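You operate a simulated robot arm through the tools that you are given. There is no shell and no other tool.

The job below is to be done with a simulated robot arm. You get a single attempt, and the scene is never put back.

TASK
Run the cradle bolts down tight: red, yellow, then green.
Fine: switch the rack off first; use the orange driver and stand it back in the grey cup. Set down upright: orange driver.

Only the result counts: the job must be done as asked and must still hold three seconds after the hand-in. Knocking over, shifting, dropping, spilling or breaking anything else fails it.

THE ROBOT
A 7-joint arm with a two-finger parallel gripper, fixed in place. Base frame: the origin is on the floor under the middle of its stand, x ahead of it, y to its left, z up. Units: m, degrees, N and s.
It reaches about 1.479 m from its shoulder. Its first joint turns from -166.0 to 166.0 degrees. Payload 4.4 kg.
Tool frame: the origin (TCP) lies between the finger pads and is the grasp point; the fingertips stand 0.023 m ahead of it; z points along the fingers, y is the line along which they close. The gripper opens to 0.094 m. The fingers are 0.038 m wide and 0.01 m thick; the gripper's body (0.054 by 0.096 m) begins 0.039 m behind the TCP.
Orientation is told as [roll, pitch, yaw] about the base's x, y, z axes, in that order, counted from this pose: with the fingers straight down and closing along the base's y, the tool's x points along the base's -x, its y along +y and its z along -z.

THE INTERFACE
- The arm moves only by the tool arm_command. Its argument "steps" is text: rows parted by semicolons, each of 6 numbers parted by spaces: the shift along the base's x, y, z in m, then the turn, a rotation vector about the base's x, y, z in degrees. In form: x y z wx wy wz; .... A call has 1 to 20 rows; each row is the pose to reach, as a shift and turn from the pose commanded when the call began. "grip" is the finger opening in m, from 0 to 0.094, set as the call begins (left out, the last holds). A row lasts 0.2 s, in which the tool goes at most 0.05 m and 8.6 degrees; a call with a longer step from one row to the next is refused whole, and so is a gripper value outside its range. A pose out of reach is approached as far as the arm can. The call stops where the force on the tool passes 50 N (or 10 N more than at its start, if that is more) or the arm is blocked; 0.2 s more then pass. Each finger travels about 0.072 m/s and halts on what it meets, pressing with about 21 N; the grip force reading is that of the motor and also rises with nothing between the fingers. The clock runs only during rows and for 0.2 s after the last one: add rows that repeat a pose to give the fingers time. The reply holds the time, the measured pose of the TCP, the force on the tool along the base axes, the opening and the grip force, in the units named above and with some noise, with the torque about the TCP (base axes, N m) and any sound that the robot's microphone picked up.
- Cameras (640 x 400 px; columns grow to the right, rows downward): "scene" is fixed at [0.2271, -0.5144, 1.5068]; the picture's right is [0.84, -0.55, 0.00], its down [-0.23, -0.35, -0.91] and it looks along [0.50, 0.76, -0.42] (base axes); focal length 364 px, centre (320, 200). "wrist" rides on the gripper at [0.086, 0.016, -0.074] in the tool frame; the picture's right is [-0.18, 0.98, 0.00], its down [-0.58, -0.11, -0.81] and it looks along [-0.79, -0.15, 0.59] (tool axes); focal length 243 px, centre (320, 200). There is no depth. A picture from a camera that has moved, and an enlarged one, comes with that camera's place and axes in the base frame and with its lens. The place of the scene camera against the robot may be out by one fixed shift of up to 0.025 m in any direction.
- camera(camera): a new picture of that camera. The clock stands still meanwhile.
- enlarge(camera, box): a new picture of the part [left, top, right, bottom] of that camera's present view, enlarged. The clock stands still meanwhile.
- hand_in(): hands the job in; it is judged then, once.

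Places have to be worked out from the pictures, the camera data and where the tool is seen. Open the gripper and draw the arm clear of the work before you hand the job in, unless the task says otherwise.

The tools are called after "Request:" by a JSON object that holds its "name" and its "arguments". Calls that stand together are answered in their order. arm_command: Moves the arm, as the interface text tells. Its arguments: {"type":"object","properties":{"steps":{"type":"string"},"grip":{"type":"number"}},"required":["steps"]} The other tools are called the same way: camera (camera) takes a picture; enlarge (camera, box) takes an enlarged picture of a part of a camera's view; hand_in () hands the job in.

At the start:

```text
time_s: 0.0
position: [0.7086, 0.2439, 1.1223]
ee_rot: [0.0, 0.0, 0.0]
wrist_force: [0.1, -1.0, 0.7]
ft_torque: [-0.04, -0.04, 0.01]
finger_gap: 0.0941
gripper_force: 0.1
```

scene: 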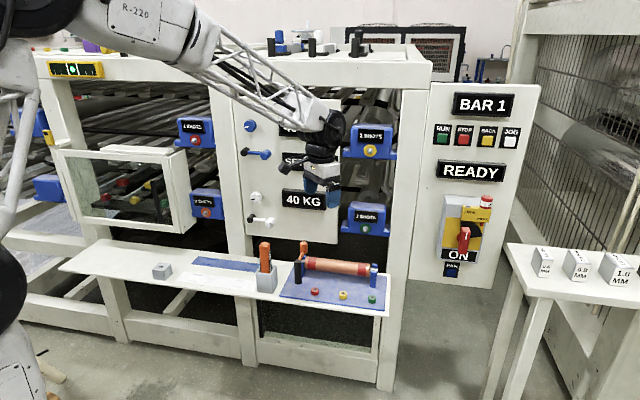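
wrist: 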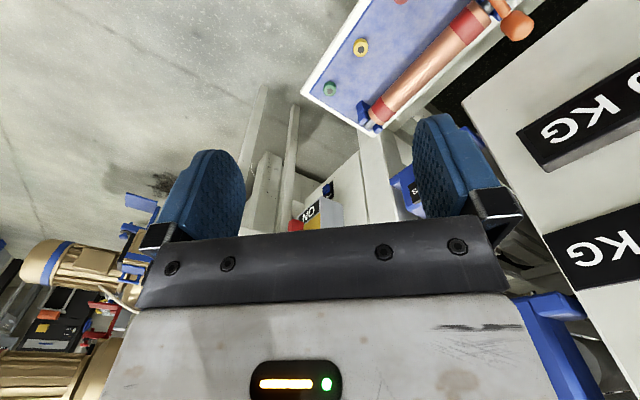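

I'll start by looking closely at the bench, the control panel and the switch before moving anything.

Request:
{"name": "enlarge", "arguments": {"camera": "scene", "box": [230, 220, 410, 332]}}

Request:
{"name": "enlarge", "arguments": {"camera": "scene", "box": [400, 80, 560, 290]}}

Request:
{"name": "enlarge", "arguments": {"camera": "scene", "box": [40, 220, 290, 376]}}

Request:
{"name": "enlarge", "arguments": {"camera": "wrist", "box": [260, 0, 560, 188]}}

```text
3.56 times, centred on (320, 276) of scene
camera zoom: at [0.2271, -0.5144, 1.5068], right [0.84, -0.55, 0.0], down [-0.23, -0.35, -0.91], along [0.5, 0.76, -0.42], focal length 1294 px, centre (320, -70)
```

zoom: 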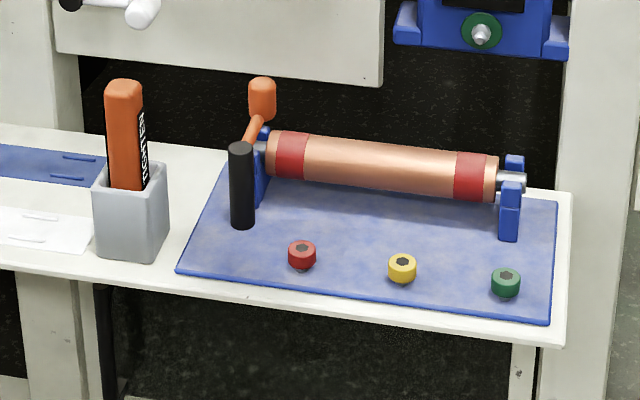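

```text
1.90 times, centred on (480, 185) of scene
camera zoom: at [0.2271, -0.5144, 1.5068], right [0.84, -0.55, 0.0], down [-0.23, -0.35, -0.91], along [0.5, 0.76, -0.42], focal length 693 px, centre (15, 229)
```

zoom: 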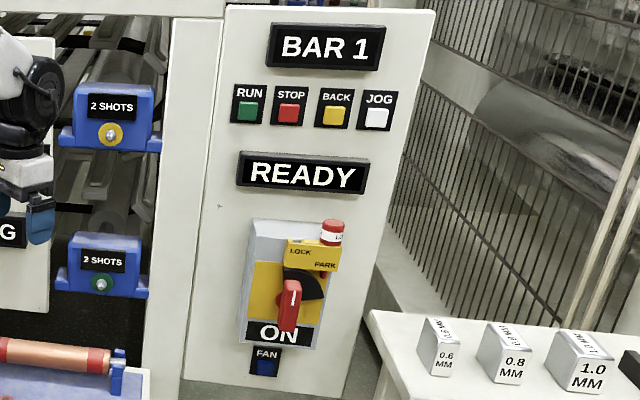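

```text
2.56 times, centred on (165, 298) of scene
camera zoom: at [0.2271, -0.5144, 1.5068], right [0.84, -0.55, 0.0], down [-0.23, -0.35, -0.91], along [0.5, 0.76, -0.42], focal length 932 px, centre (717, -51)
```

zoom: 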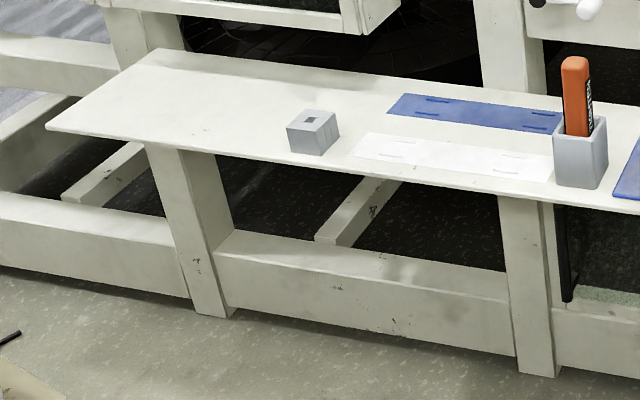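

```text
2.13 times, centred on (410, 94) of wrist
camera zoom: at [0.6222, 0.2595, 1.1969], right [0.18, 0.98, 0.0], down [0.58, -0.11, 0.81], along [0.79, -0.15, -0.59], focal length 516 px, centre (128, 426)
```

zoom: 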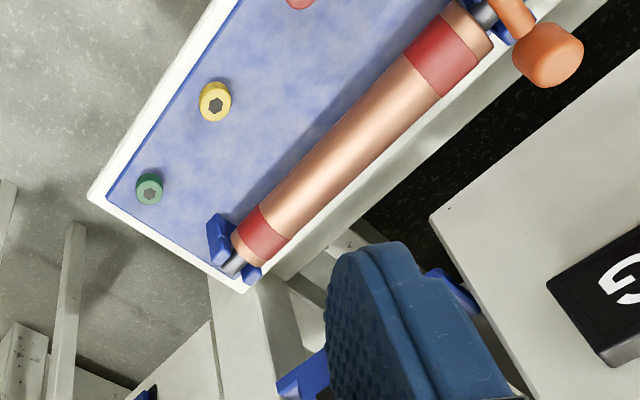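

The main switch looks like a red rotary handle reading ON. I'll zoom in more closely on it, the driver's label, the crank and the other items.

Request:
{"name": "enlarge", "arguments": {"camera": "scene", "box": [430, 185, 510, 285]}}

Request:
{"name": "enlarge", "arguments": {"camera": "scene", "box": [240, 230, 320, 310]}}

Request:
{"name": "enlarge", "arguments": {"camera": "scene", "box": [30, 0, 230, 125]}}

Request:
{"name": "enlarge", "arguments": {"camera": "scene", "box": [230, 60, 410, 230]}}

Request:
{"name": "enlarge", "arguments": {"camera": "scene", "box": [500, 220, 640, 320]}}

```text
4.00 times, centred on (470, 235) of scene
camera zoom: at [0.2271, -0.5144, 1.5068], right [0.84, -0.55, 0.0], down [-0.23, -0.35, -0.91], along [0.5, 0.76, -0.42], focal length 1456 px, centre (-280, 60)
```

zoom: 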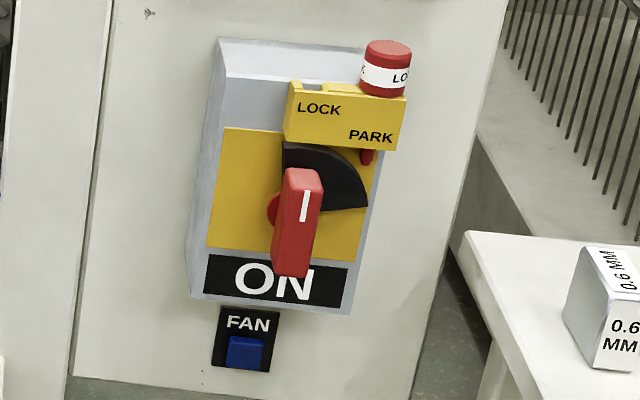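

```text
5.00 times, centred on (280, 270) of scene
camera zoom: at [0.2271, -0.5144, 1.5068], right [0.84, -0.55, 0.0], down [-0.23, -0.35, -0.91], along [0.5, 0.76, -0.42], focal length 1820 px, centre (520, -150)
```

zoom: 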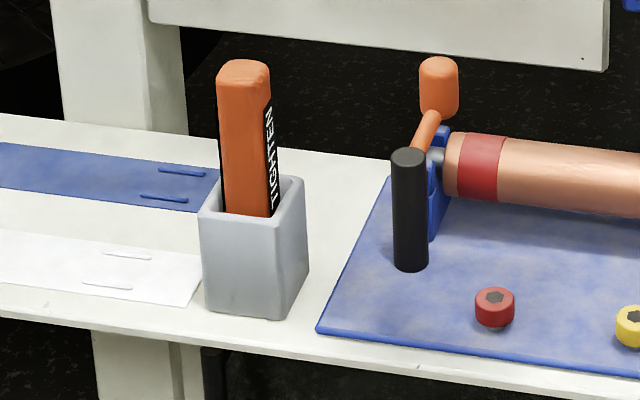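

```text
3.20 times, centred on (130, 62) of scene
camera zoom: at [0.2271, -0.5144, 1.5068], right [0.84, -0.55, 0.0], down [-0.23, -0.35, -0.91], along [0.5, 0.76, -0.42], focal length 1165 px, centre (928, 640)
```

zoom: 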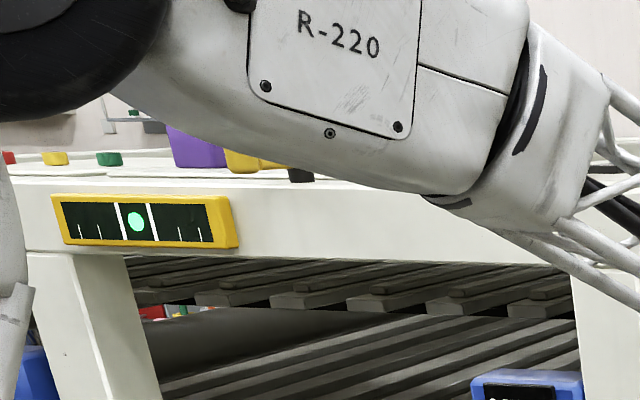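

```text
2.35 times, centred on (320, 145) of scene
camera zoom: at [0.2271, -0.5144, 1.5068], right [0.84, -0.55, 0.0], down [-0.23, -0.35, -0.91], along [0.5, 0.76, -0.42], focal length 856 px, centre (320, 329)
```

zoom: 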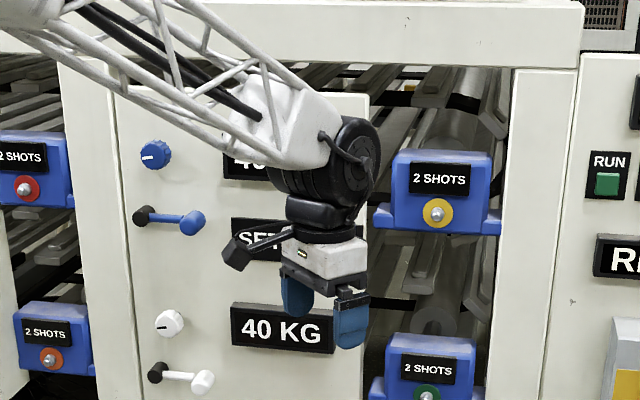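

```text
4.00 times, centred on (570, 270) of scene
camera zoom: at [0.2271, -0.5144, 1.5068], right [0.84, -0.55, 0.0], down [-0.23, -0.35, -0.91], along [0.5, 0.76, -0.42], focal length 1456 px, centre (-680, -80)
```

zoom: 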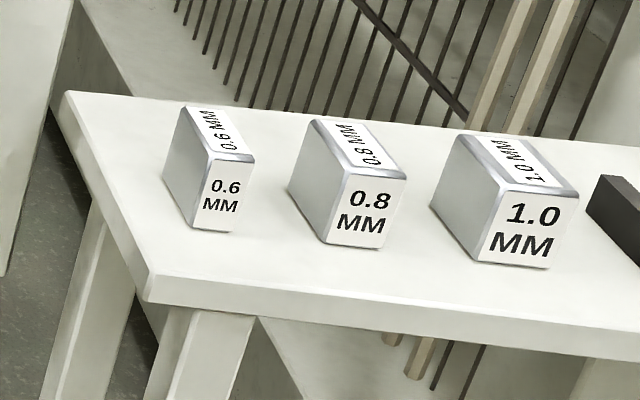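

The rack switch is a rotary handle, currently ON, with a separate FAN button below it and a lock token at PARK. I'll first move the wrist camera to a clear view of the switch, staying high and away from the machine.

Request:
{"name": "arm_command", "arguments": {"steps": "0.0114 -0.0367 0.0035 0 0 3.75; 0.0228 -0.0735 0.007 0 0 7.5; 0.0343 -0.11 0.0105 0 0 11.25; 0.0457 -0.147 0.014 0 0 15; 0.0571 -0.184 0.0175 0 0 18.75; 0.0685 -0.22 0.021 0 0 22.5; 0.08 -0.257 0.0245 0 0 26.25; 0.0914 -0.294 0.028 0 0 30; 0.0914 -0.294 0.028 0 0 30"}}

Request:
{"name": "camera", "arguments": {"camera": "wrist"}}

Request:
{"name": "camera", "arguments": {"camera": "scene"}}

```text
time_s: 2.0
position: [0.8022, -0.0546, 1.1507]
ee_rot: [0.0, 0.0, 29.9]
wrist_force: [-0.6, -0.1, 0.9]
ft_torque: [0.0, -0.02, -0.01]
finger_gap: 0.0943
gripper_force: 0.1
```

```text
taken
camera wrist: at [0.7184, -0.0849, 1.2255], right [-0.33, 0.94, 0.0], down [0.56, 0.2, 0.81], along [0.76, 0.27, -0.59], focal length 243 px, centre (320, 200)
```

wrist: 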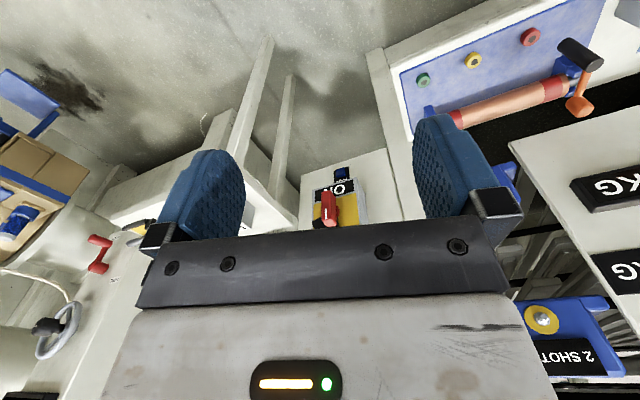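

```text
taken
```

scene: 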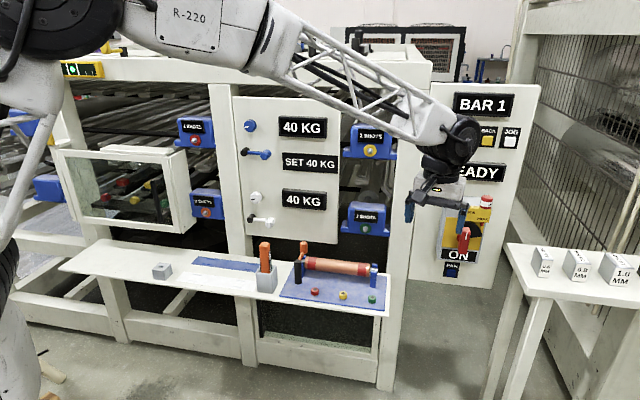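

Triangulating the wrist views puts the bolts at about green (0.907, 0.229), yellow (0.837, 0.300) and red (0.767, 0.370), with heads near z 0.68. That makes the machine front run at 45°. I'll zoom the wrist view on the switch and bench from here.

Request:
{"name": "enlarge", "arguments": {"camera": "wrist", "box": [280, 150, 400, 232]}}

Request:
{"name": "enlarge", "arguments": {"camera": "wrist", "box": [400, 0, 640, 150]}}

Request:
{"name": "enlarge", "arguments": {"camera": "scene", "box": [380, 130, 540, 290]}}

```text
4.88 times, centred on (340, 191) of wrist
camera zoom: at [0.7184, -0.0849, 1.2255], right [-0.33, 0.94, 0.0], down [0.56, 0.2, 0.81], along [0.76, 0.27, -0.59], focal length 1184 px, centre (222, 244)
```

zoom: 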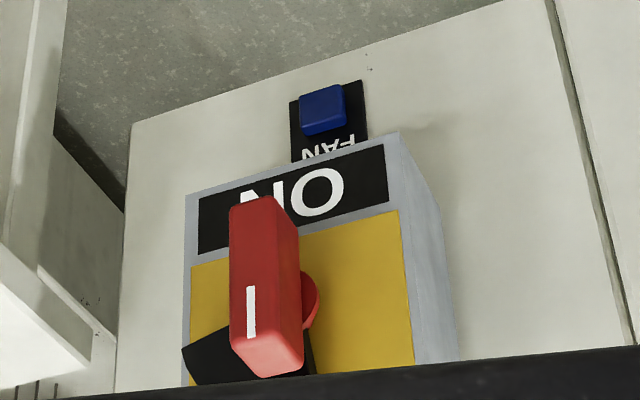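

```text
2.67 times, centred on (520, 75) of wrist
camera zoom: at [0.7184, -0.0849, 1.2255], right [-0.33, 0.94, 0.0], down [0.56, 0.2, 0.81], along [0.76, 0.27, -0.59], focal length 647 px, centre (-213, 533)
```

zoom: 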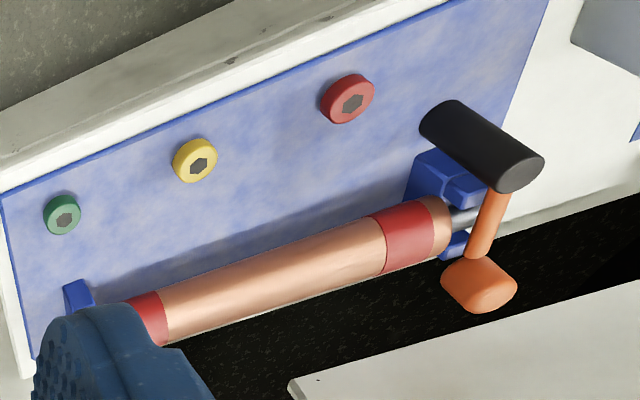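

```text
2.50 times, centred on (460, 210) of scene
camera zoom: at [0.2271, -0.5144, 1.5068], right [0.84, -0.55, 0.0], down [-0.23, -0.35, -0.91], along [0.5, 0.76, -0.42], focal length 910 px, centre (-30, 175)
```

zoom: 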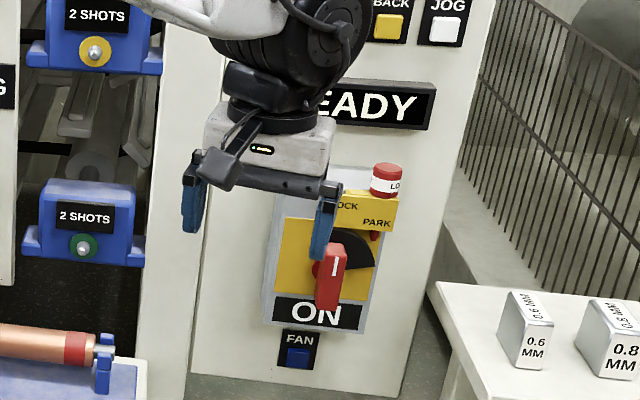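

The switch handle's mark triangulates to about (1.149, 0.080, 0.928), and its bar is roughly 0.034 wide and 0.086 long. I'll yaw to face the panel squarely, then tilt the fingers forward to a stand-off pose well in front of the switch.

Request:
{"name": "arm_command", "arguments": {"steps": "0.01 0 0 0 0 7.5; 0.02 0 0 0 0 15; 0.02 0 0 0 0 15"}}

Request:
{"name": "arm_command", "arguments": {"steps": "0.014 0.001 -0.012 5.303 -5.303 0; 0.028 0.002 -0.024 10.607 -10.607 0; 0.042 0.003 -0.036 15.91 -15.91 0; 0.056 0.004 -0.048 21.213 -21.213 0; 0.07 0.005 -0.06 26.517 -26.517 0; 0.084 0.006 -0.072 31.82 -31.82 0"}}

Request:
{"name": "camera", "arguments": {"camera": "wrist"}}

Request:
{"name": "camera", "arguments": {"camera": "scene"}}

```text
time_s: 2.8
position: [0.8207, -0.0512, 1.149]
ee_rot: [0.0, 0.0, 45.1]
wrist_force: [0.1, 0.1, -0.6]
ft_torque: [-0.01, -0.02, 0.0]
finger_gap: 0.0943
gripper_force: 0.0
```

```text
time_s: 4.2
position: [0.9049, -0.0454, 1.0797]
ee_rot: [-0.1, -45.2, 45.1]
wrist_force: [-0.5, -0.2, -0.3]
ft_torque: [-0.02, 0.04, 0.01]
finger_gap: 0.0942
gripper_force: 0.0
```

```text
taken
camera wrist: at [0.8129, -0.1145, 1.0708], right [-0.6, 0.79, 0.13], down [-0.04, -0.19, 0.98], along [0.8, 0.59, 0.14], focal length 243 px, centre (320, 200)
```

wrist: 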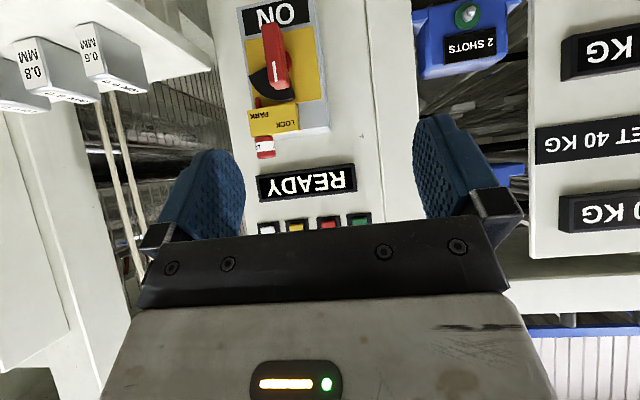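

```text
taken
```

scene: 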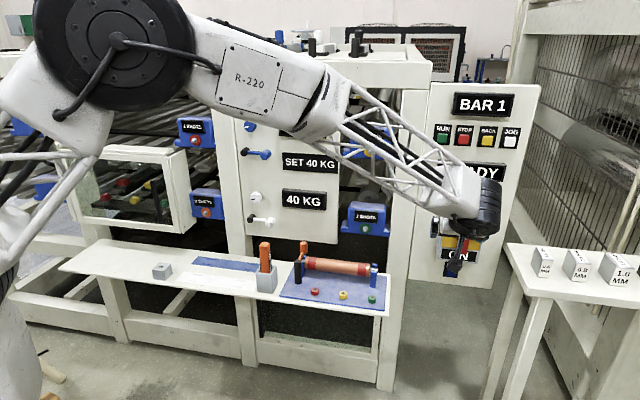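

Good view of the switch now. I'll zoom in on it to measure the handle, pivot, cam and panel depths.

Request:
{"name": "enlarge", "arguments": {"camera": "wrist", "box": [210, 0, 370, 160]}}

Request:
{"name": "enlarge", "arguments": {"camera": "wrist", "box": [230, 0, 330, 110]}}

```text
2.50 times, centred on (290, 80) of wrist
camera zoom: at [0.8129, -0.1145, 1.0708], right [-0.6, 0.79, 0.13], down [-0.04, -0.19, 0.98], along [0.8, 0.59, 0.14], focal length 606 px, centre (395, 500)
```

zoom: 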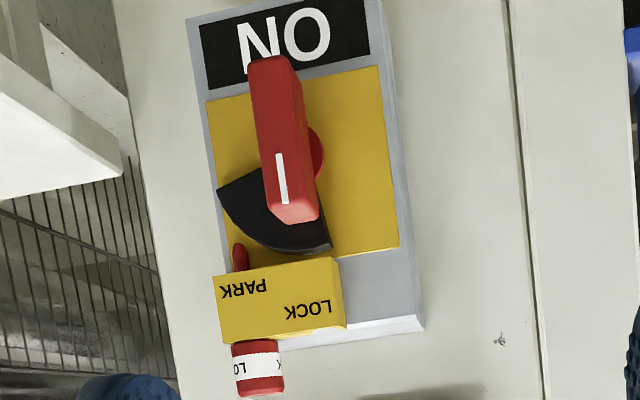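

```text
3.64 times, centred on (280, 55) of wrist
camera zoom: at [0.8129, -0.1145, 1.0708], right [-0.6, 0.79, 0.13], down [-0.04, -0.19, 0.98], along [0.8, 0.59, 0.14], focal length 882 px, centre (466, 727)
```

zoom: 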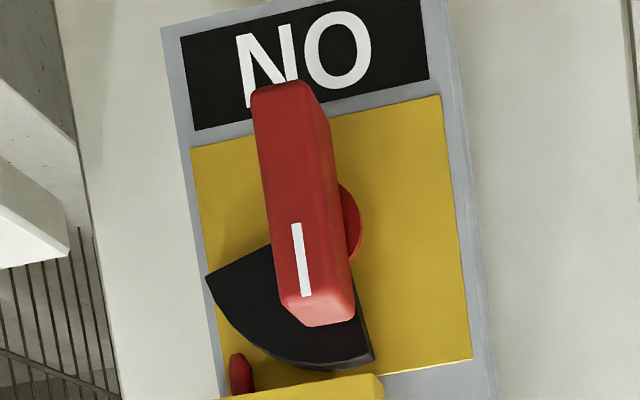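

From this view the handle face is at depth n≈0.869 along the panel normal, lateral l≈-0.756, spanning z≈0.865–0.947, with the pivot near z≈0.90. I'll finish tilting to horizontal and stop about 0.12 m in front of the handle.

Request:
{"name": "arm_command", "arguments": {"steps": "0.023 0.0057 -0.025 4.546 -4.546 0; 0.046 0.0114 -0.05 9.091 -9.091 0; 0.069 0.0171 -0.075 13.637 -13.637 0; 0.092 0.0228 -0.1 18.183 -18.183 0; 0.115 0.0285 -0.125 22.728 -22.728 0; 0.138 0.0342 -0.15 27.274 -27.274 0; 0.1609 0.0399 -0.1753 31.82 -31.82 0; 0.1609 0.0399 -0.1753 31.82 -31.82 0"}}

Request:
{"name": "camera", "arguments": {"camera": "wrist"}}

Request:
{"name": "enlarge", "arguments": {"camera": "scene", "box": [380, 130, 540, 290]}}

```text
time_s: 6.0
position: [1.0641, -0.0035, 0.9009]
ee_rot: [-160.3, -90.0, -154.7]
wrist_force: [0.0, 1.1, 0.6]
ft_torque: [-0.01, 0.01, -0.01]
finger_gap: 0.0941
gripper_force: 0.0
```

```text
taken
camera wrist: at [0.9997, -0.0454, 0.8145], right [-0.7, 0.69, 0.18], down [-0.49, -0.65, 0.58], along [0.52, 0.31, 0.79], focal length 243 px, centre (320, 200)
```

wrist: 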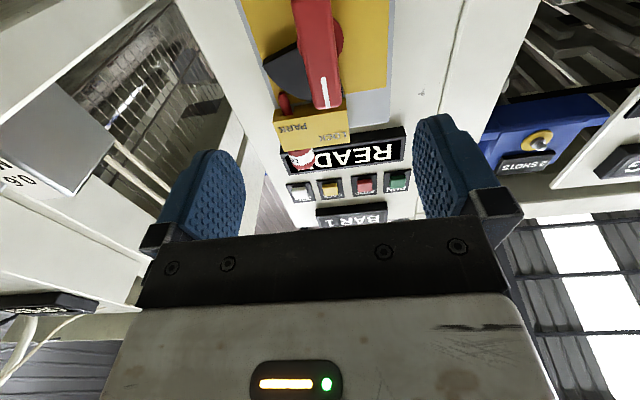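

```text
2.50 times, centred on (460, 210) of scene
camera zoom: at [0.2271, -0.5144, 1.5068], right [0.84, -0.55, 0.0], down [-0.23, -0.35, -0.91], along [0.5, 0.76, -0.42], focal length 910 px, centre (-30, 175)
```

zoom: 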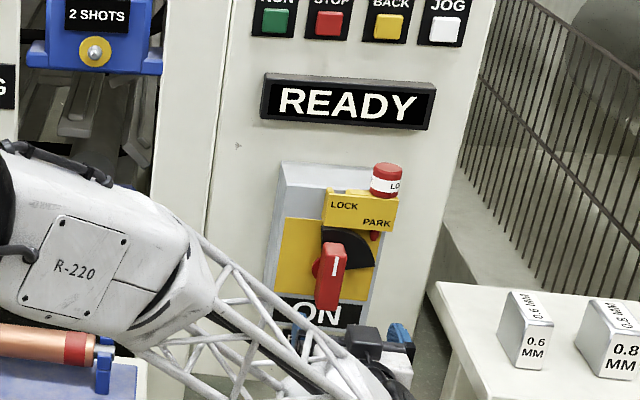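

The predicted handle mark (325, 96) matches the wrist picture (324, 93), so the alignment is good. I'll check the arm's clearance over the bench before advancing.

Request:
{"name": "camera", "arguments": {"camera": "scene"}}

Request:
{"name": "enlarge", "arguments": {"camera": "wrist", "box": [230, 0, 410, 120]}}

```text
taken
```

scene: 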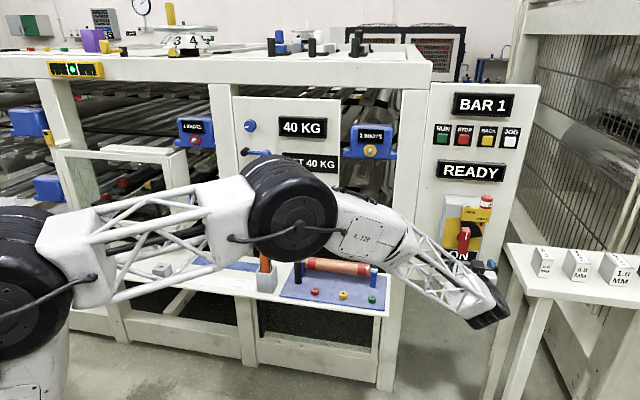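

```text
3.33 times, centred on (320, 60) of wrist
camera zoom: at [0.9997, -0.0454, 0.8145], right [-0.7, 0.69, 0.18], down [-0.49, -0.65, 0.58], along [0.52, 0.31, 0.79], focal length 809 px, centre (320, 667)
```

zoom: 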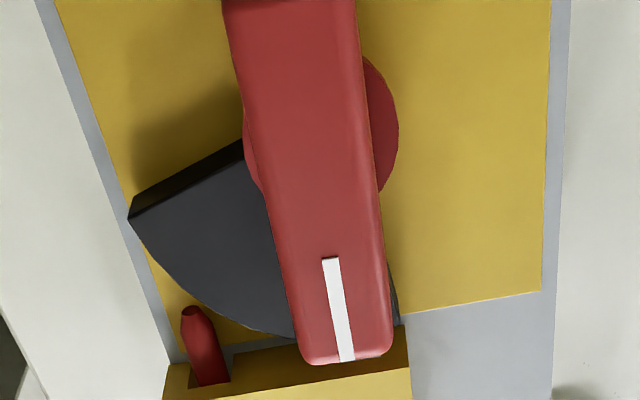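

The arm is clear of the bench. I'll advance 0.112 m along the panel normal so the fingertips straddle the handle about 17 mm past its face, still open.

Request:
{"name": "arm_command", "arguments": {"steps": "0.0165 0.0165 0 0 0 0; 0.033 0.033 0 0 0 0; 0.0495 0.0495 0 0 0 0; 0.066 0.066 0 0 0 0; 0.0792 0.0792 0 0 0 0; 0.0792 0.0792 0 0 0 0", "grip": 0.06}}

Request:
{"name": "camera", "arguments": {"camera": "wrist"}}

Request:
{"name": "enlarge", "arguments": {"camera": "scene", "box": [400, 170, 540, 290]}}

```text
time_s: 7.4
position: [1.1436, 0.0771, 0.9031]
ee_rot: [-39.4, -90.0, 84.4]
wrist_force: [-0.4, -0.1, -0.4]
ft_torque: [-0.03, -0.01, -0.03]
finger_gap: 0.0598
gripper_force: 0.0
```

```text
taken
camera wrist: at [1.0793, 0.0348, 0.8178], right [-0.7, 0.69, 0.18], down [-0.49, -0.65, 0.58], along [0.52, 0.31, 0.79], focal length 243 px, centre (320, 200)
```

wrist: 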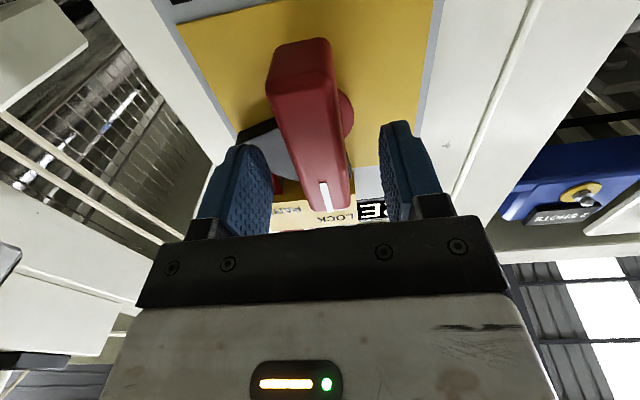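

```text
3.33 times, centred on (470, 230) of scene
camera zoom: at [0.2271, -0.5144, 1.5068], right [0.84, -0.55, 0.0], down [-0.23, -0.35, -0.91], along [0.5, 0.76, -0.42], focal length 1213 px, centre (-180, 100)
```

zoom: 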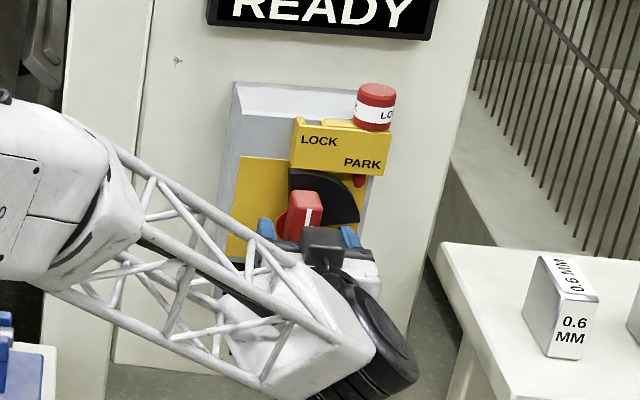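

The handle sits between the fingers with no contact. I'll close on it now and hold still to read forces.

Request:
{"name": "arm_command", "arguments": {"steps": "0 0 0 0 0 0; 0 0 0 0 0 0; 0 0 0 0 0 0; 0 0 0 0 0 0; 0 0 0 0 0 0", "grip": 0.0}}

Request:
{"name": "camera", "arguments": {"camera": "wrist"}}

```text
time_s: 8.6
position: [1.1436, 0.0761, 0.904]
ee_rot: [-84.4, -90.0, 129.6]
wrist_force: [8.2, 2.3, -1.2]
ft_torque: [-0.11, 0.1, -0.05]
finger_gap: 0.0257
gripper_force: 45.0
```

```text
taken
camera wrist: at [1.0792, 0.0345, 0.8177], right [-0.7, 0.69, 0.18], down [-0.49, -0.65, 0.58], along [0.52, 0.31, 0.79], focal length 243 px, centre (320, 200)
```

wrist: 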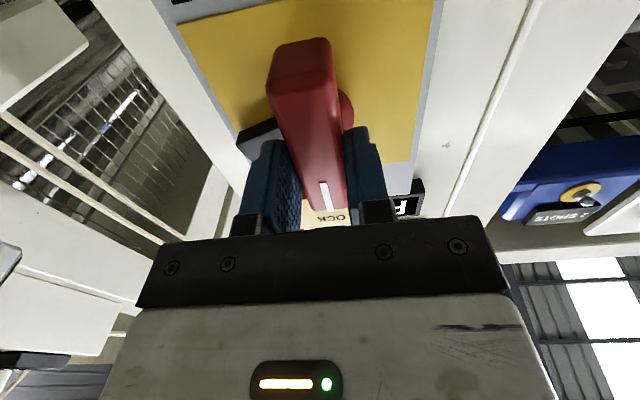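

Gripped at 0.0257 with small forces. I'll try a gentle 5° turn counter-clockwise and read the torque to find the free direction.

Request:
{"name": "arm_command", "arguments": {"steps": "0 0 0 -1.77 -1.77 0; 0 0 0 -3.54 -3.54 0; 0 0 0 -3.54 -3.54 0"}}

```text
time_s: 9.4
position: [1.1435, 0.075, 0.9045]
ee_rot: [-90.6, -84.9, 135.8]
wrist_force: [-27.5, -0.4, 8.6]
ft_torque: [0.28, -0.12, 0.04]
finger_gap: 0.0259
gripper_force: 44.6
stopped in row 3: the force on the tool passed its limit at 52 N (the readings are from after the stop); the commanded pose is now the measured one
```

The counter-clockwise way builds force at once (a stop). I'll go back to the start angle and try clockwise.

Request:
{"name": "arm_command", "arguments": {"steps": "0 0 0 1.77 1.77 0; 0 0 0 3.54 3.54 0; 0 0 0 3.54 3.54 0"}}

Request:
{"name": "arm_command", "arguments": {"steps": "0 0 0 1.77 1.77 0; 0 0 0 3.54 3.54 0; 0 0 0 3.54 3.54 0"}}

Request:
{"name": "camera", "arguments": {"camera": "wrist"}}

```text
time_s: 10.2
position: [1.1425, 0.0764, 0.9038]
ee_rot: [-160.5, -89.9, -154.2]
wrist_force: [-47.0, -2.0, 11.7]
ft_torque: [0.58, -0.43, 0.44]
finger_gap: 0.0258
gripper_force: 44.6
```

```text
time_s: 11.0
position: [1.1437, 0.0766, 0.9028]
ee_rot: [90.6, -85.0, -45.5]
wrist_force: [-34.1, -8.1, 5.5]
ft_torque: [-1.43, -1.51, 0.31]
finger_gap: 0.0282
gripper_force: 45.0
```

```text
taken
camera wrist: at [1.0746, 0.04, 0.8187], right [-0.68, 0.68, 0.27], down [-0.46, -0.68, 0.57], along [0.57, 0.27, 0.78], focal length 243 px, centre (320, 200)
```

wrist: 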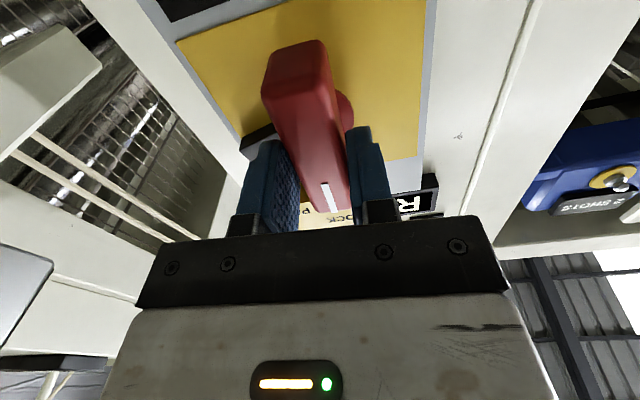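

Clockwise, the handle stayed still (torque about -2 N·m, and the handle twisted inside the fingers in the picture), so that way is blocked. I'll return to the start angle, release to clear the stored side force, and look again.

Request:
{"name": "arm_command", "arguments": {"steps": "0 0 0 -1.77 -1.77 0; 0 0 0 -3.54 -3.54 0; 0 0 0 -3.54 -3.54 0"}}

Request:
{"name": "arm_command", "arguments": {"steps": "0 0 0 0 0 0; 0 0 0 0 0 0; 0 0 0 0 0 0", "grip": 0.05}}

Request:
{"name": "camera", "arguments": {"camera": "wrist"}}

```text
time_s: 11.8
position: [1.1449, 0.0774, 0.9034]
ee_rot: [-138.1, -89.8, -176.7]
wrist_force: [26.3, -2.1, -1.4]
ft_torque: [0.21, -0.26, -0.5]
finger_gap: 0.0259
gripper_force: 45.1
```

```text
time_s: 12.6
position: [1.1437, 0.0764, 0.902]
ee_rot: [-137.3, -89.9, -177.5]
wrist_force: [0.4, -0.1, 0.1]
ft_torque: [-0.02, -0.02, 0.0]
finger_gap: 0.0499
gripper_force: 0.1
```

```text
taken
camera wrist: at [1.0793, 0.0353, 0.8164], right [-0.7, 0.69, 0.18], down [-0.49, -0.65, 0.58], along [0.52, 0.31, 0.79], focal length 243 px, centre (320, 200)
```

wrist: 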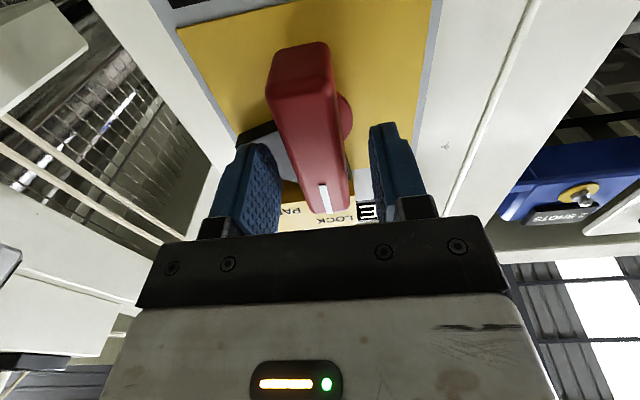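

Counter-clockwise the handle did follow: the gap was unchanged and torque was near zero, so the force came only from centring error. I'll re-grip as a loose cage (0.028 gap) centred on the pivot (z≈0.900) and turn counter-clockwise 20°.

Request:
{"name": "arm_command", "arguments": {"steps": "0 0 -0.002 0 0 0; 0 0 -0.002 0 0 0; 0 0 -0.002 0 0 0; 0 0 -0.002 -1.77 -1.77 0; 0 0 -0.002 -3.54 -3.54 0; 0 0 -0.002 -5.3 -5.3 0; 0 0 -0.002 -7.07 -7.07 0; 0 0 -0.002 -10.6 -10.6 0; 0 0 -0.002 -14.14 -14.14 0; 0 0 -0.002 -14.14 -14.14 0", "grip": 0.028}}

Request:
{"name": "camera", "arguments": {"camera": "wrist"}}

Request:
{"name": "enlarge", "arguments": {"camera": "scene", "box": [400, 170, 540, 290]}}

```text
time_s: 14.8
position: [1.143, 0.0761, 0.9015]
ee_rot: [-90.0, -69.9, 135.1]
wrist_force: [-0.3, -0.2, 1.2]
ft_torque: [0.01, -0.02, 0.01]
finger_gap: 0.0282
gripper_force: 0.7
```

```text
taken
camera wrist: at [1.1008, 0.0123, 0.8152], right [-0.7, 0.7, -0.16], down [-0.64, -0.5, 0.58], along [0.32, 0.51, 0.8], focal length 243 px, centre (320, 200)
```

wrist: 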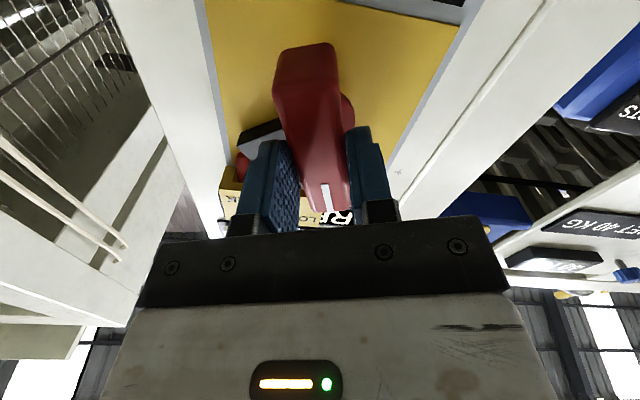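

```text
3.33 times, centred on (470, 230) of scene
camera zoom: at [0.2271, -0.5144, 1.5068], right [0.84, -0.55, 0.0], down [-0.23, -0.35, -0.91], along [0.5, 0.76, -0.42], focal length 1213 px, centre (-180, 100)
```

zoom: 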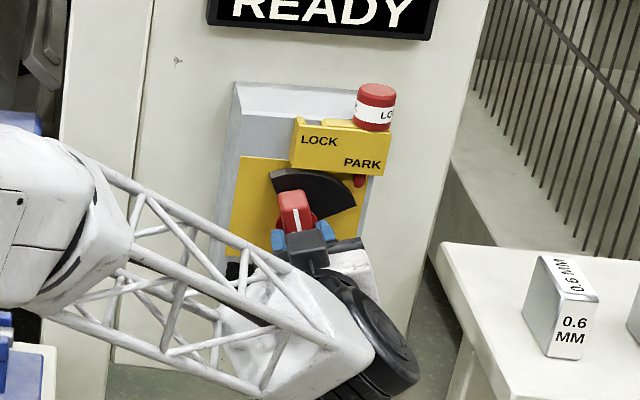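

The handle and its black cam follow freely counter-clockwise. I'll continue to about 90° of total turn.

Request:
{"name": "arm_command", "arguments": {"steps": "0 0 0 -5.5 -5.5 0; 0 0 0 -11 -11 0; 0 0 0 -16.5 -16.5 0; 0 0 0 -22 -22 0; 0 0 0 -27.5 -27.5 0; 0 0 0 -33 -33 0; 0 0 0 -33 -33 0"}}

Request:
{"name": "enlarge", "arguments": {"camera": "scene", "box": [400, 170, 540, 290]}}

Request:
{"name": "camera", "arguments": {"camera": "wrist"}}

```text
time_s: 16.4
position: [1.1474, 0.0721, 0.9122]
ee_rot: [-87.8, -32.8, 134.5]
wrist_force: [-14.4, 9.1, -46.4]
ft_torque: [-0.31, 0.3, 0.24]
finger_gap: 0.0494
gripper_force: 24.4
out of reach, approached as far as the arm can: row 5, 6, 7
```

```text
3.33 times, centred on (470, 230) of scene
camera zoom: at [0.2271, -0.5144, 1.5068], right [0.84, -0.55, 0.0], down [-0.23, -0.35, -0.91], along [0.5, 0.76, -0.42], focal length 1213 px, centre (-180, 100)
```

zoom: 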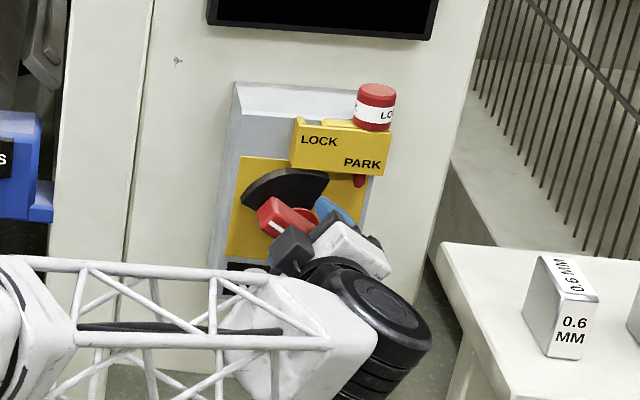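

```text
taken
camera wrist: at [1.139, -0.0276, 0.854], right [-0.51, 0.46, -0.73], down [-0.86, -0.27, 0.43], along [0.01, 0.84, 0.54], focal length 243 px, centre (320, 200)
```

wrist: 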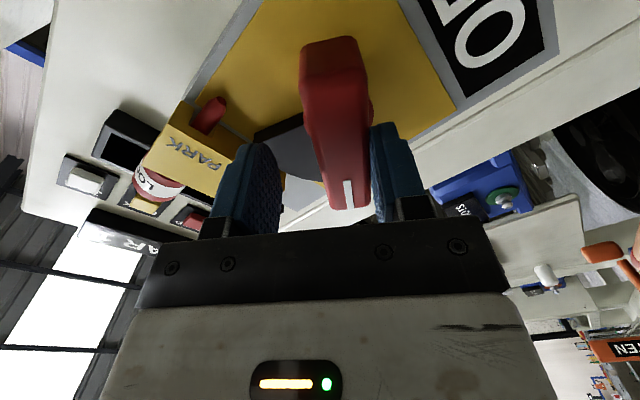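

The wrist ran to a joint limit near 57° of turn. The handle is about 65–70° round and the READY display is now dark. I'll open the fingers fully to release, then back off and finish with a different grip.

Request:
{"name": "arm_command", "arguments": {"steps": "0 0 0 -31 -31 0; 0 0 0 -29 -29 0; 0 0 0 -29 -29 0", "grip": 0.094}}

```text
refused: row 1 steps farther than a row can; nothing moved
```

The rows are relative to the current commanded pose, so I'll just open with a tiny back-rotation.

Request:
{"name": "arm_command", "arguments": {"steps": "0 0 0 0 0 0; 0 0 0 1.4 1.4 0; 0 0 0 2.8 2.8 0; 0 0 0 2.8 2.8 0", "grip": 0.094}}

Request:
{"name": "camera", "arguments": {"camera": "wrist"}}

```text
time_s: 17.4
position: [1.1497, 0.0707, 0.918]
ee_rot: [-88.1, -36.6, 134.8]
wrist_force: [0.5, 0.3, 0.1]
ft_torque: [-0.01, 0.03, 0.02]
finger_gap: 0.0939
gripper_force: 0.0
```

```text
taken
camera wrist: at [1.1384, -0.0252, 0.8563], right [-0.54, 0.5, -0.68], down [-0.84, -0.29, 0.46], along [0.03, 0.82, 0.58], focal length 243 px, centre (320, 200)
```

wrist: 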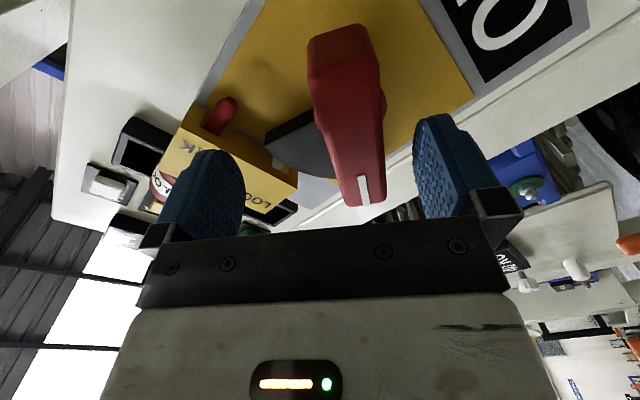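

Released cleanly, with forces at zero. Now I'll back straight out along the panel normal while easing the roll back a few degrees, then inspect the switch.

Request:
{"name": "arm_command", "arguments": {"steps": "-0.014 -0.014 0 1.4 1.4 0; -0.035 -0.035 0 2.8 2.8 0; -0.06 -0.06 0 2.8 2.8 0; -0.085 -0.085 0 2.8 2.8 0; -0.085 -0.085 0 2.8 2.8 0"}}

Request:
{"name": "camera", "arguments": {"camera": "wrist"}}

Request:
{"name": "enlarge", "arguments": {"camera": "scene", "box": [400, 130, 540, 290]}}

```text
time_s: 18.6
position: [1.0634, -0.0091, 0.9134]
ee_rot: [-88.1, -40.6, 134.7]
wrist_force: [-0.1, -0.3, 0.1]
ft_torque: [0.0, 0.04, 0.03]
finger_gap: 0.0938
gripper_force: 0.0
```

```text
taken
camera wrist: at [1.0494, -0.1022, 0.848], right [-0.57, 0.53, -0.63], down [-0.82, -0.31, 0.48], along [0.06, 0.79, 0.61], focal length 243 px, centre (320, 200)
```

wrist: 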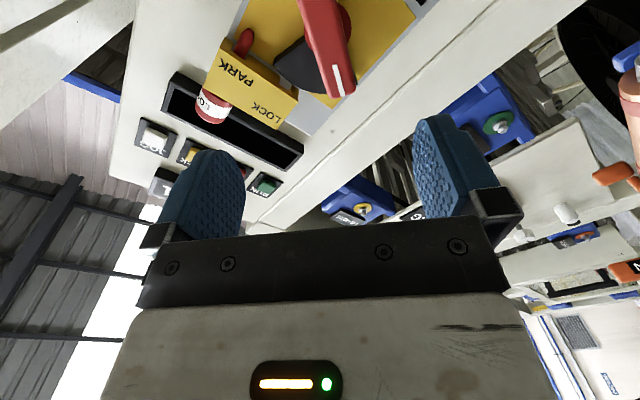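

```text
2.50 times, centred on (470, 210) of scene
camera zoom: at [0.2271, -0.5144, 1.5068], right [0.84, -0.55, 0.0], down [-0.23, -0.35, -0.91], along [0.5, 0.76, -0.42], focal length 910 px, centre (-55, 175)
```

zoom: 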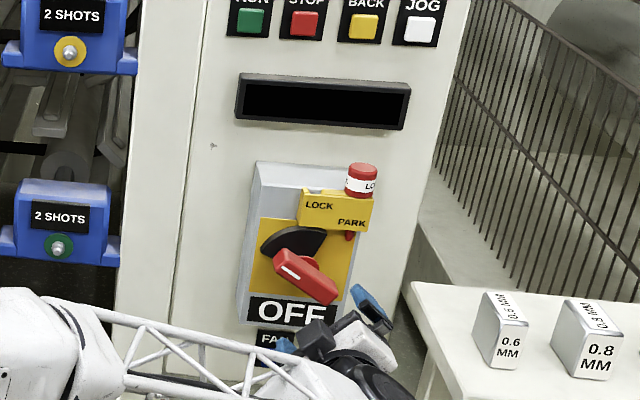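

The sign reads OFF and the display is dark, but the handle is only about 57° round, so I'll push it to its end stop. I'll roll the wrist back to level, close the fingers, and line up above the left end of the handle while staying retracted.

Request:
{"name": "arm_command", "arguments": {"steps": "-0.0042 0.0042 0.0081 5.82 5.82 0; -0.0084 0.0084 0.0162 11.64 11.64 0; -0.0126 0.0126 0.0243 17.46 17.46 0; -0.0168 0.0168 0.0324 23.28 23.28 0; -0.021 0.021 0.0405 29.1 29.1 0; -0.0252 0.0252 0.0486 34.93 34.93 0; -0.0252 0.0252 0.0486 34.93 34.93 0", "grip": 0.0}}

Request:
{"name": "camera", "arguments": {"camera": "wrist"}}

Request:
{"name": "enlarge", "arguments": {"camera": "scene", "box": [420, 170, 520, 270]}}

```text
time_s: 20.2
position: [1.0403, 0.0134, 0.9677]
ee_rot: [13.1, -89.7, 33.8]
wrist_force: [-0.3, -0.6, 0.1]
ft_torque: [-0.03, 0.01, -0.03]
finger_gap: 0.0003
gripper_force: 21.6
```

```text
taken
camera wrist: at [0.9761, -0.0309, 0.8804], right [-0.72, 0.67, 0.18], down [-0.47, -0.66, 0.58], along [0.52, 0.33, 0.79], focal length 243 px, centre (320, 200)
```

wrist: 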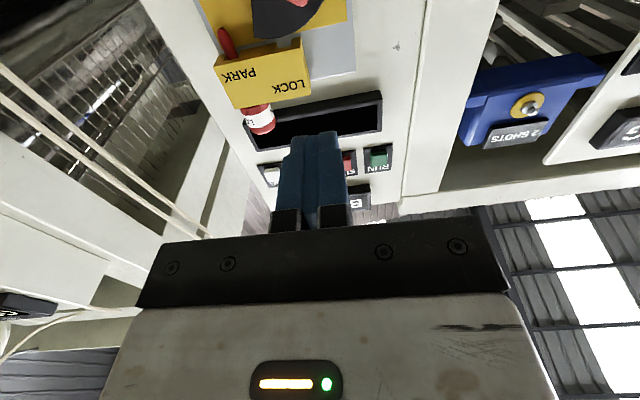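

```text
4.00 times, centred on (470, 220) of scene
camera zoom: at [0.2271, -0.5144, 1.5068], right [0.84, -0.55, 0.0], down [-0.23, -0.35, -0.91], along [0.5, 0.76, -0.42], focal length 1456 px, centre (-280, 120)
```

zoom: 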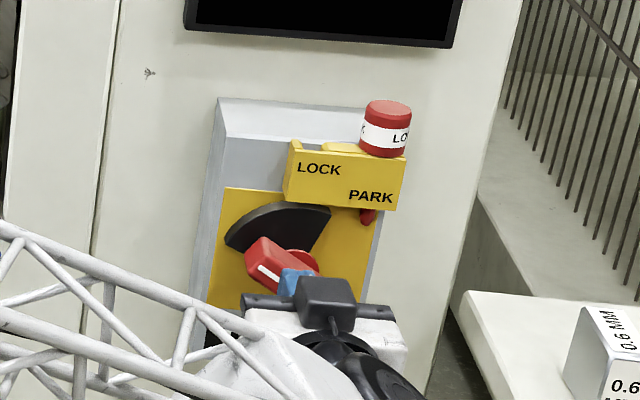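

From above, the finger would be too near the yellow LOCK holder. Instead I'll push up on the right end of the handle from below, where it's open. I'm moving to beneath it, stand-off first, then in.

Request:
{"name": "arm_command", "arguments": {"steps": "0.0104 -0.0104 -0.0332 0 0 0; 0.0208 -0.0208 -0.0664 0 0 0; 0.0313 -0.0313 -0.0995 0 0 0; 0.0417 -0.0417 -0.1327 0 0 0; 0.0624 -0.021 -0.1327 0 0 0; 0.0831 -0.0003 -0.1327 0 0 0; 0.1037 0.0203 -0.1327 0 0 0; 0.1244 0.041 -0.1327 0 0 0; 0.1244 0.041 -0.1327 0 0 0"}}

Request:
{"name": "camera", "arguments": {"camera": "wrist"}}

Request:
{"name": "enlarge", "arguments": {"camera": "scene", "box": [420, 180, 520, 280]}}

```text
time_s: 22.2
position: [1.1627, 0.0545, 0.8343]
ee_rot: [-2.8, -89.8, 49.5]
wrist_force: [0.0, 1.3, -0.2]
ft_torque: [-0.01, -0.02, 0.0]
finger_gap: 0.0
gripper_force: 20.9
```

```text
taken
camera wrist: at [1.099, 0.0099, 0.7479], right [-0.72, 0.67, 0.18], down [-0.47, -0.66, 0.58], along [0.52, 0.33, 0.79], focal length 243 px, centre (320, 200)
```

wrist: 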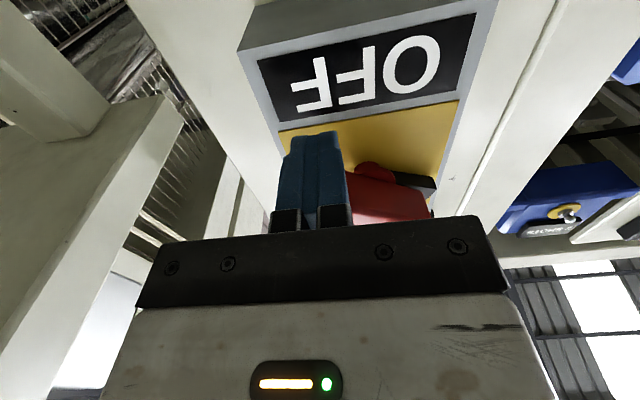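

```text
4.00 times, centred on (470, 230) of scene
camera zoom: at [0.2271, -0.5144, 1.5068], right [0.84, -0.55, 0.0], down [-0.23, -0.35, -0.91], along [0.5, 0.76, -0.42], focal length 1456 px, centre (-280, 80)
```

zoom: 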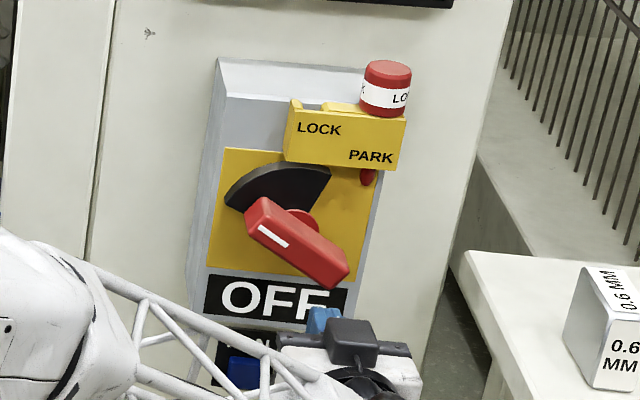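

The fingertips are under the handle's right end. I'll push up slowly in 5 mm steps; the force limit will stop it at the handle's end stop.

Request:
{"name": "arm_command", "arguments": {"steps": "0 0 0.005 0 0 0; 0 0 0.01 0 0 0; 0 0 0.015 0 0 0; 0 0 0.019 0 0 0; 0 0 0.023 0 0 0; 0 0 0.027 0 0 0; 0 0 0.03 0 0 0; 0 0 0.033 0 0 0; 0 0 0.036 0 0 0; 0 0 0.036 0 0 0"}}

Request:
{"name": "enlarge", "arguments": {"camera": "scene", "box": [420, 180, 520, 280]}}

Request:
{"name": "camera", "arguments": {"camera": "wrist"}}

```text
time_s: 24.4
position: [1.1642, 0.0527, 0.8676]
ee_rot: [6.6, -89.7, 40.3]
wrist_force: [1.8, 0.4, -8.4]
ft_torque: [-0.03, 0.09, -0.1]
finger_gap: 0.0001
gripper_force: 21.4
```

```text
4.00 times, centred on (470, 230) of scene
camera zoom: at [0.2271, -0.5144, 1.5068], right [0.84, -0.55, 0.0], down [-0.23, -0.35, -0.91], along [0.5, 0.76, -0.42], focal length 1456 px, centre (-280, 80)
```

zoom: 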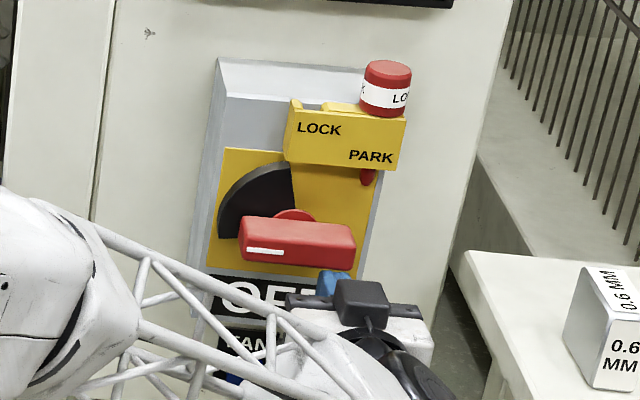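

```text
taken
camera wrist: at [1.1, 0.0089, 0.7824], right [-0.72, 0.67, 0.18], down [-0.47, -0.66, 0.59], along [0.52, 0.33, 0.79], focal length 243 px, centre (320, 200)
```

wrist: 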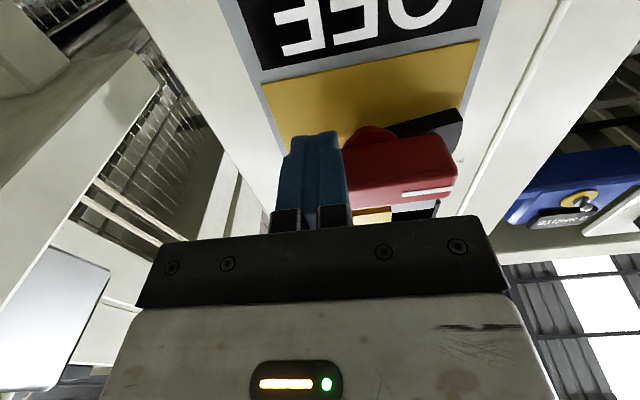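

The handle is now essentially horizontal with only 8 N of resistance. I'll nudge a few more millimetres to make sure it's on its stop.

Request:
{"name": "arm_command", "arguments": {"steps": "0 0 0.002 0 0 0; 0 0 0.004 0 0 0; 0 0 0.006 0 0 0; 0 0 0.006 0 0 0"}}

Request:
{"name": "enlarge", "arguments": {"camera": "scene", "box": [420, 180, 520, 280]}}

```text
time_s: 25.2
position: [1.163, 0.0526, 0.8685]
ee_rot: [26.5, -89.3, 20.2]
wrist_force: [1.5, 0.4, -5.6]
ft_torque: [-0.06, 0.05, 0.04]
finger_gap: 0.0002
gripper_force: 20.7
stopped in row 3: the force on the tool passed its limit at 53 N (the readings are from after the stop); the commanded pose is now the measured one
```

```text
4.00 times, centred on (470, 230) of scene
camera zoom: at [0.2271, -0.5144, 1.5068], right [0.84, -0.55, 0.0], down [-0.23, -0.35, -0.91], along [0.5, 0.76, -0.42], focal length 1456 px, centre (-280, 80)
```

zoom: 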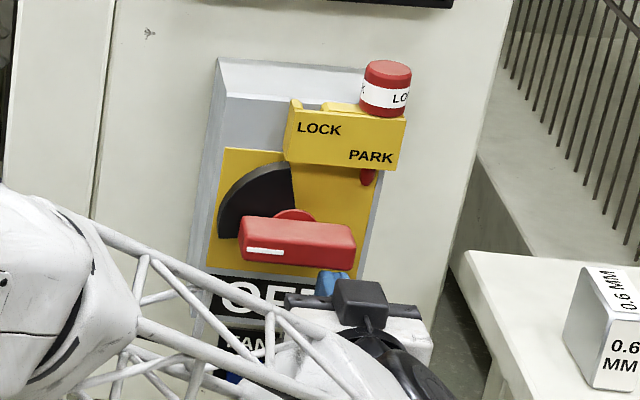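

The force limit tripped at the end stop, so the rack is fully OFF. Now I'll back away from the panel, rise, and tilt the fingers back to pointing down.

Request:
{"name": "arm_command", "arguments": {"steps": "0 0 -0.006 0 0 0; -0.03 -0.03 -0.006 0 0 0; -0.06 -0.06 -0.006 0 0 0; -0.09 -0.09 -0.006 0 0 0; -0.12 -0.12 0 0 0 0; -0.14 -0.14 0.03 0 0 0; -0.14 -0.14 0.075 0 0 0; -0.14 -0.14 0.12 0 0 0; -0.14 -0.14 0.165 0 0 0; -0.14 -0.14 0.21 0 0 0; -0.14 -0.14 0.21 0 0 0"}}

Request:
{"name": "arm_command", "arguments": {"steps": "-0.01 0.01 0 -5.75 5.75 0; -0.02 0.02 0 -11.5 11.5 0; -0.03 0.03 0 -17.26 17.26 0; -0.04 0.04 0 -23 23 0; -0.05 0.05 0 -28.77 28.77 0; -0.06 0.06 0 -34.5 34.5 0; -0.07 0.07 0 -40.27 40.27 0; -0.08 0.08 0 -46 46 0; -0.09 0.09 0 -51.78 51.78 0; -0.1 0.1 0 -57.53 57.53 0; -0.11 0.11 0 -63.28 63.28 0; -0.11 0.11 0 -63.28 63.28 0", "grip": 0.094}}

Request:
{"name": "camera", "arguments": {"camera": "wrist"}}

Request:
{"name": "camera", "arguments": {"camera": "scene"}}

```text
time_s: 27.6
position: [1.0216, -0.0841, 1.0777]
ee_rot: [25.9, -89.4, 20.7]
wrist_force: [-0.3, 1.5, -0.3]
ft_torque: [0.0, 0.03, 0.0]
finger_gap: 0.0
gripper_force: 21.1
```

```text
time_s: 30.2
position: [0.9116, 0.0215, 1.081]
ee_rot: [1.7, 0.2, 44.8]
wrist_force: [-0.1, -0.2, -0.6]
ft_torque: [0.02, -0.05, 0.01]
finger_gap: 0.0943
gripper_force: 0.0
```

```text
taken
camera wrist: at [0.8399, -0.0295, 1.1565], right [-0.56, 0.83, 0.03], down [0.51, 0.32, 0.8], along [0.65, 0.46, -0.6], focal length 243 px, centre (320, 200)
```

wrist: 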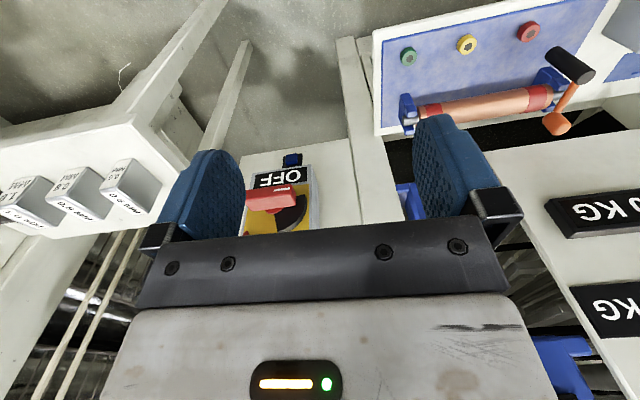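

```text
taken
```

scene: 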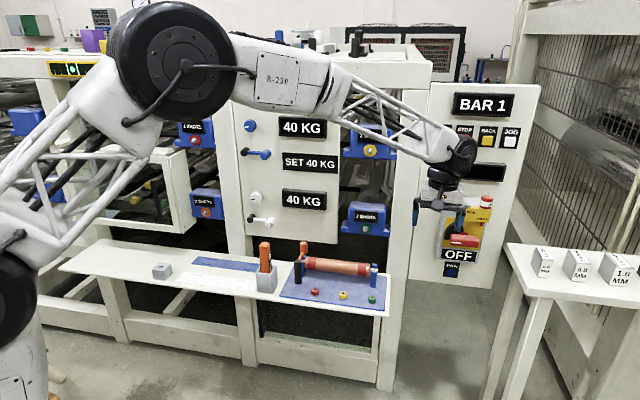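

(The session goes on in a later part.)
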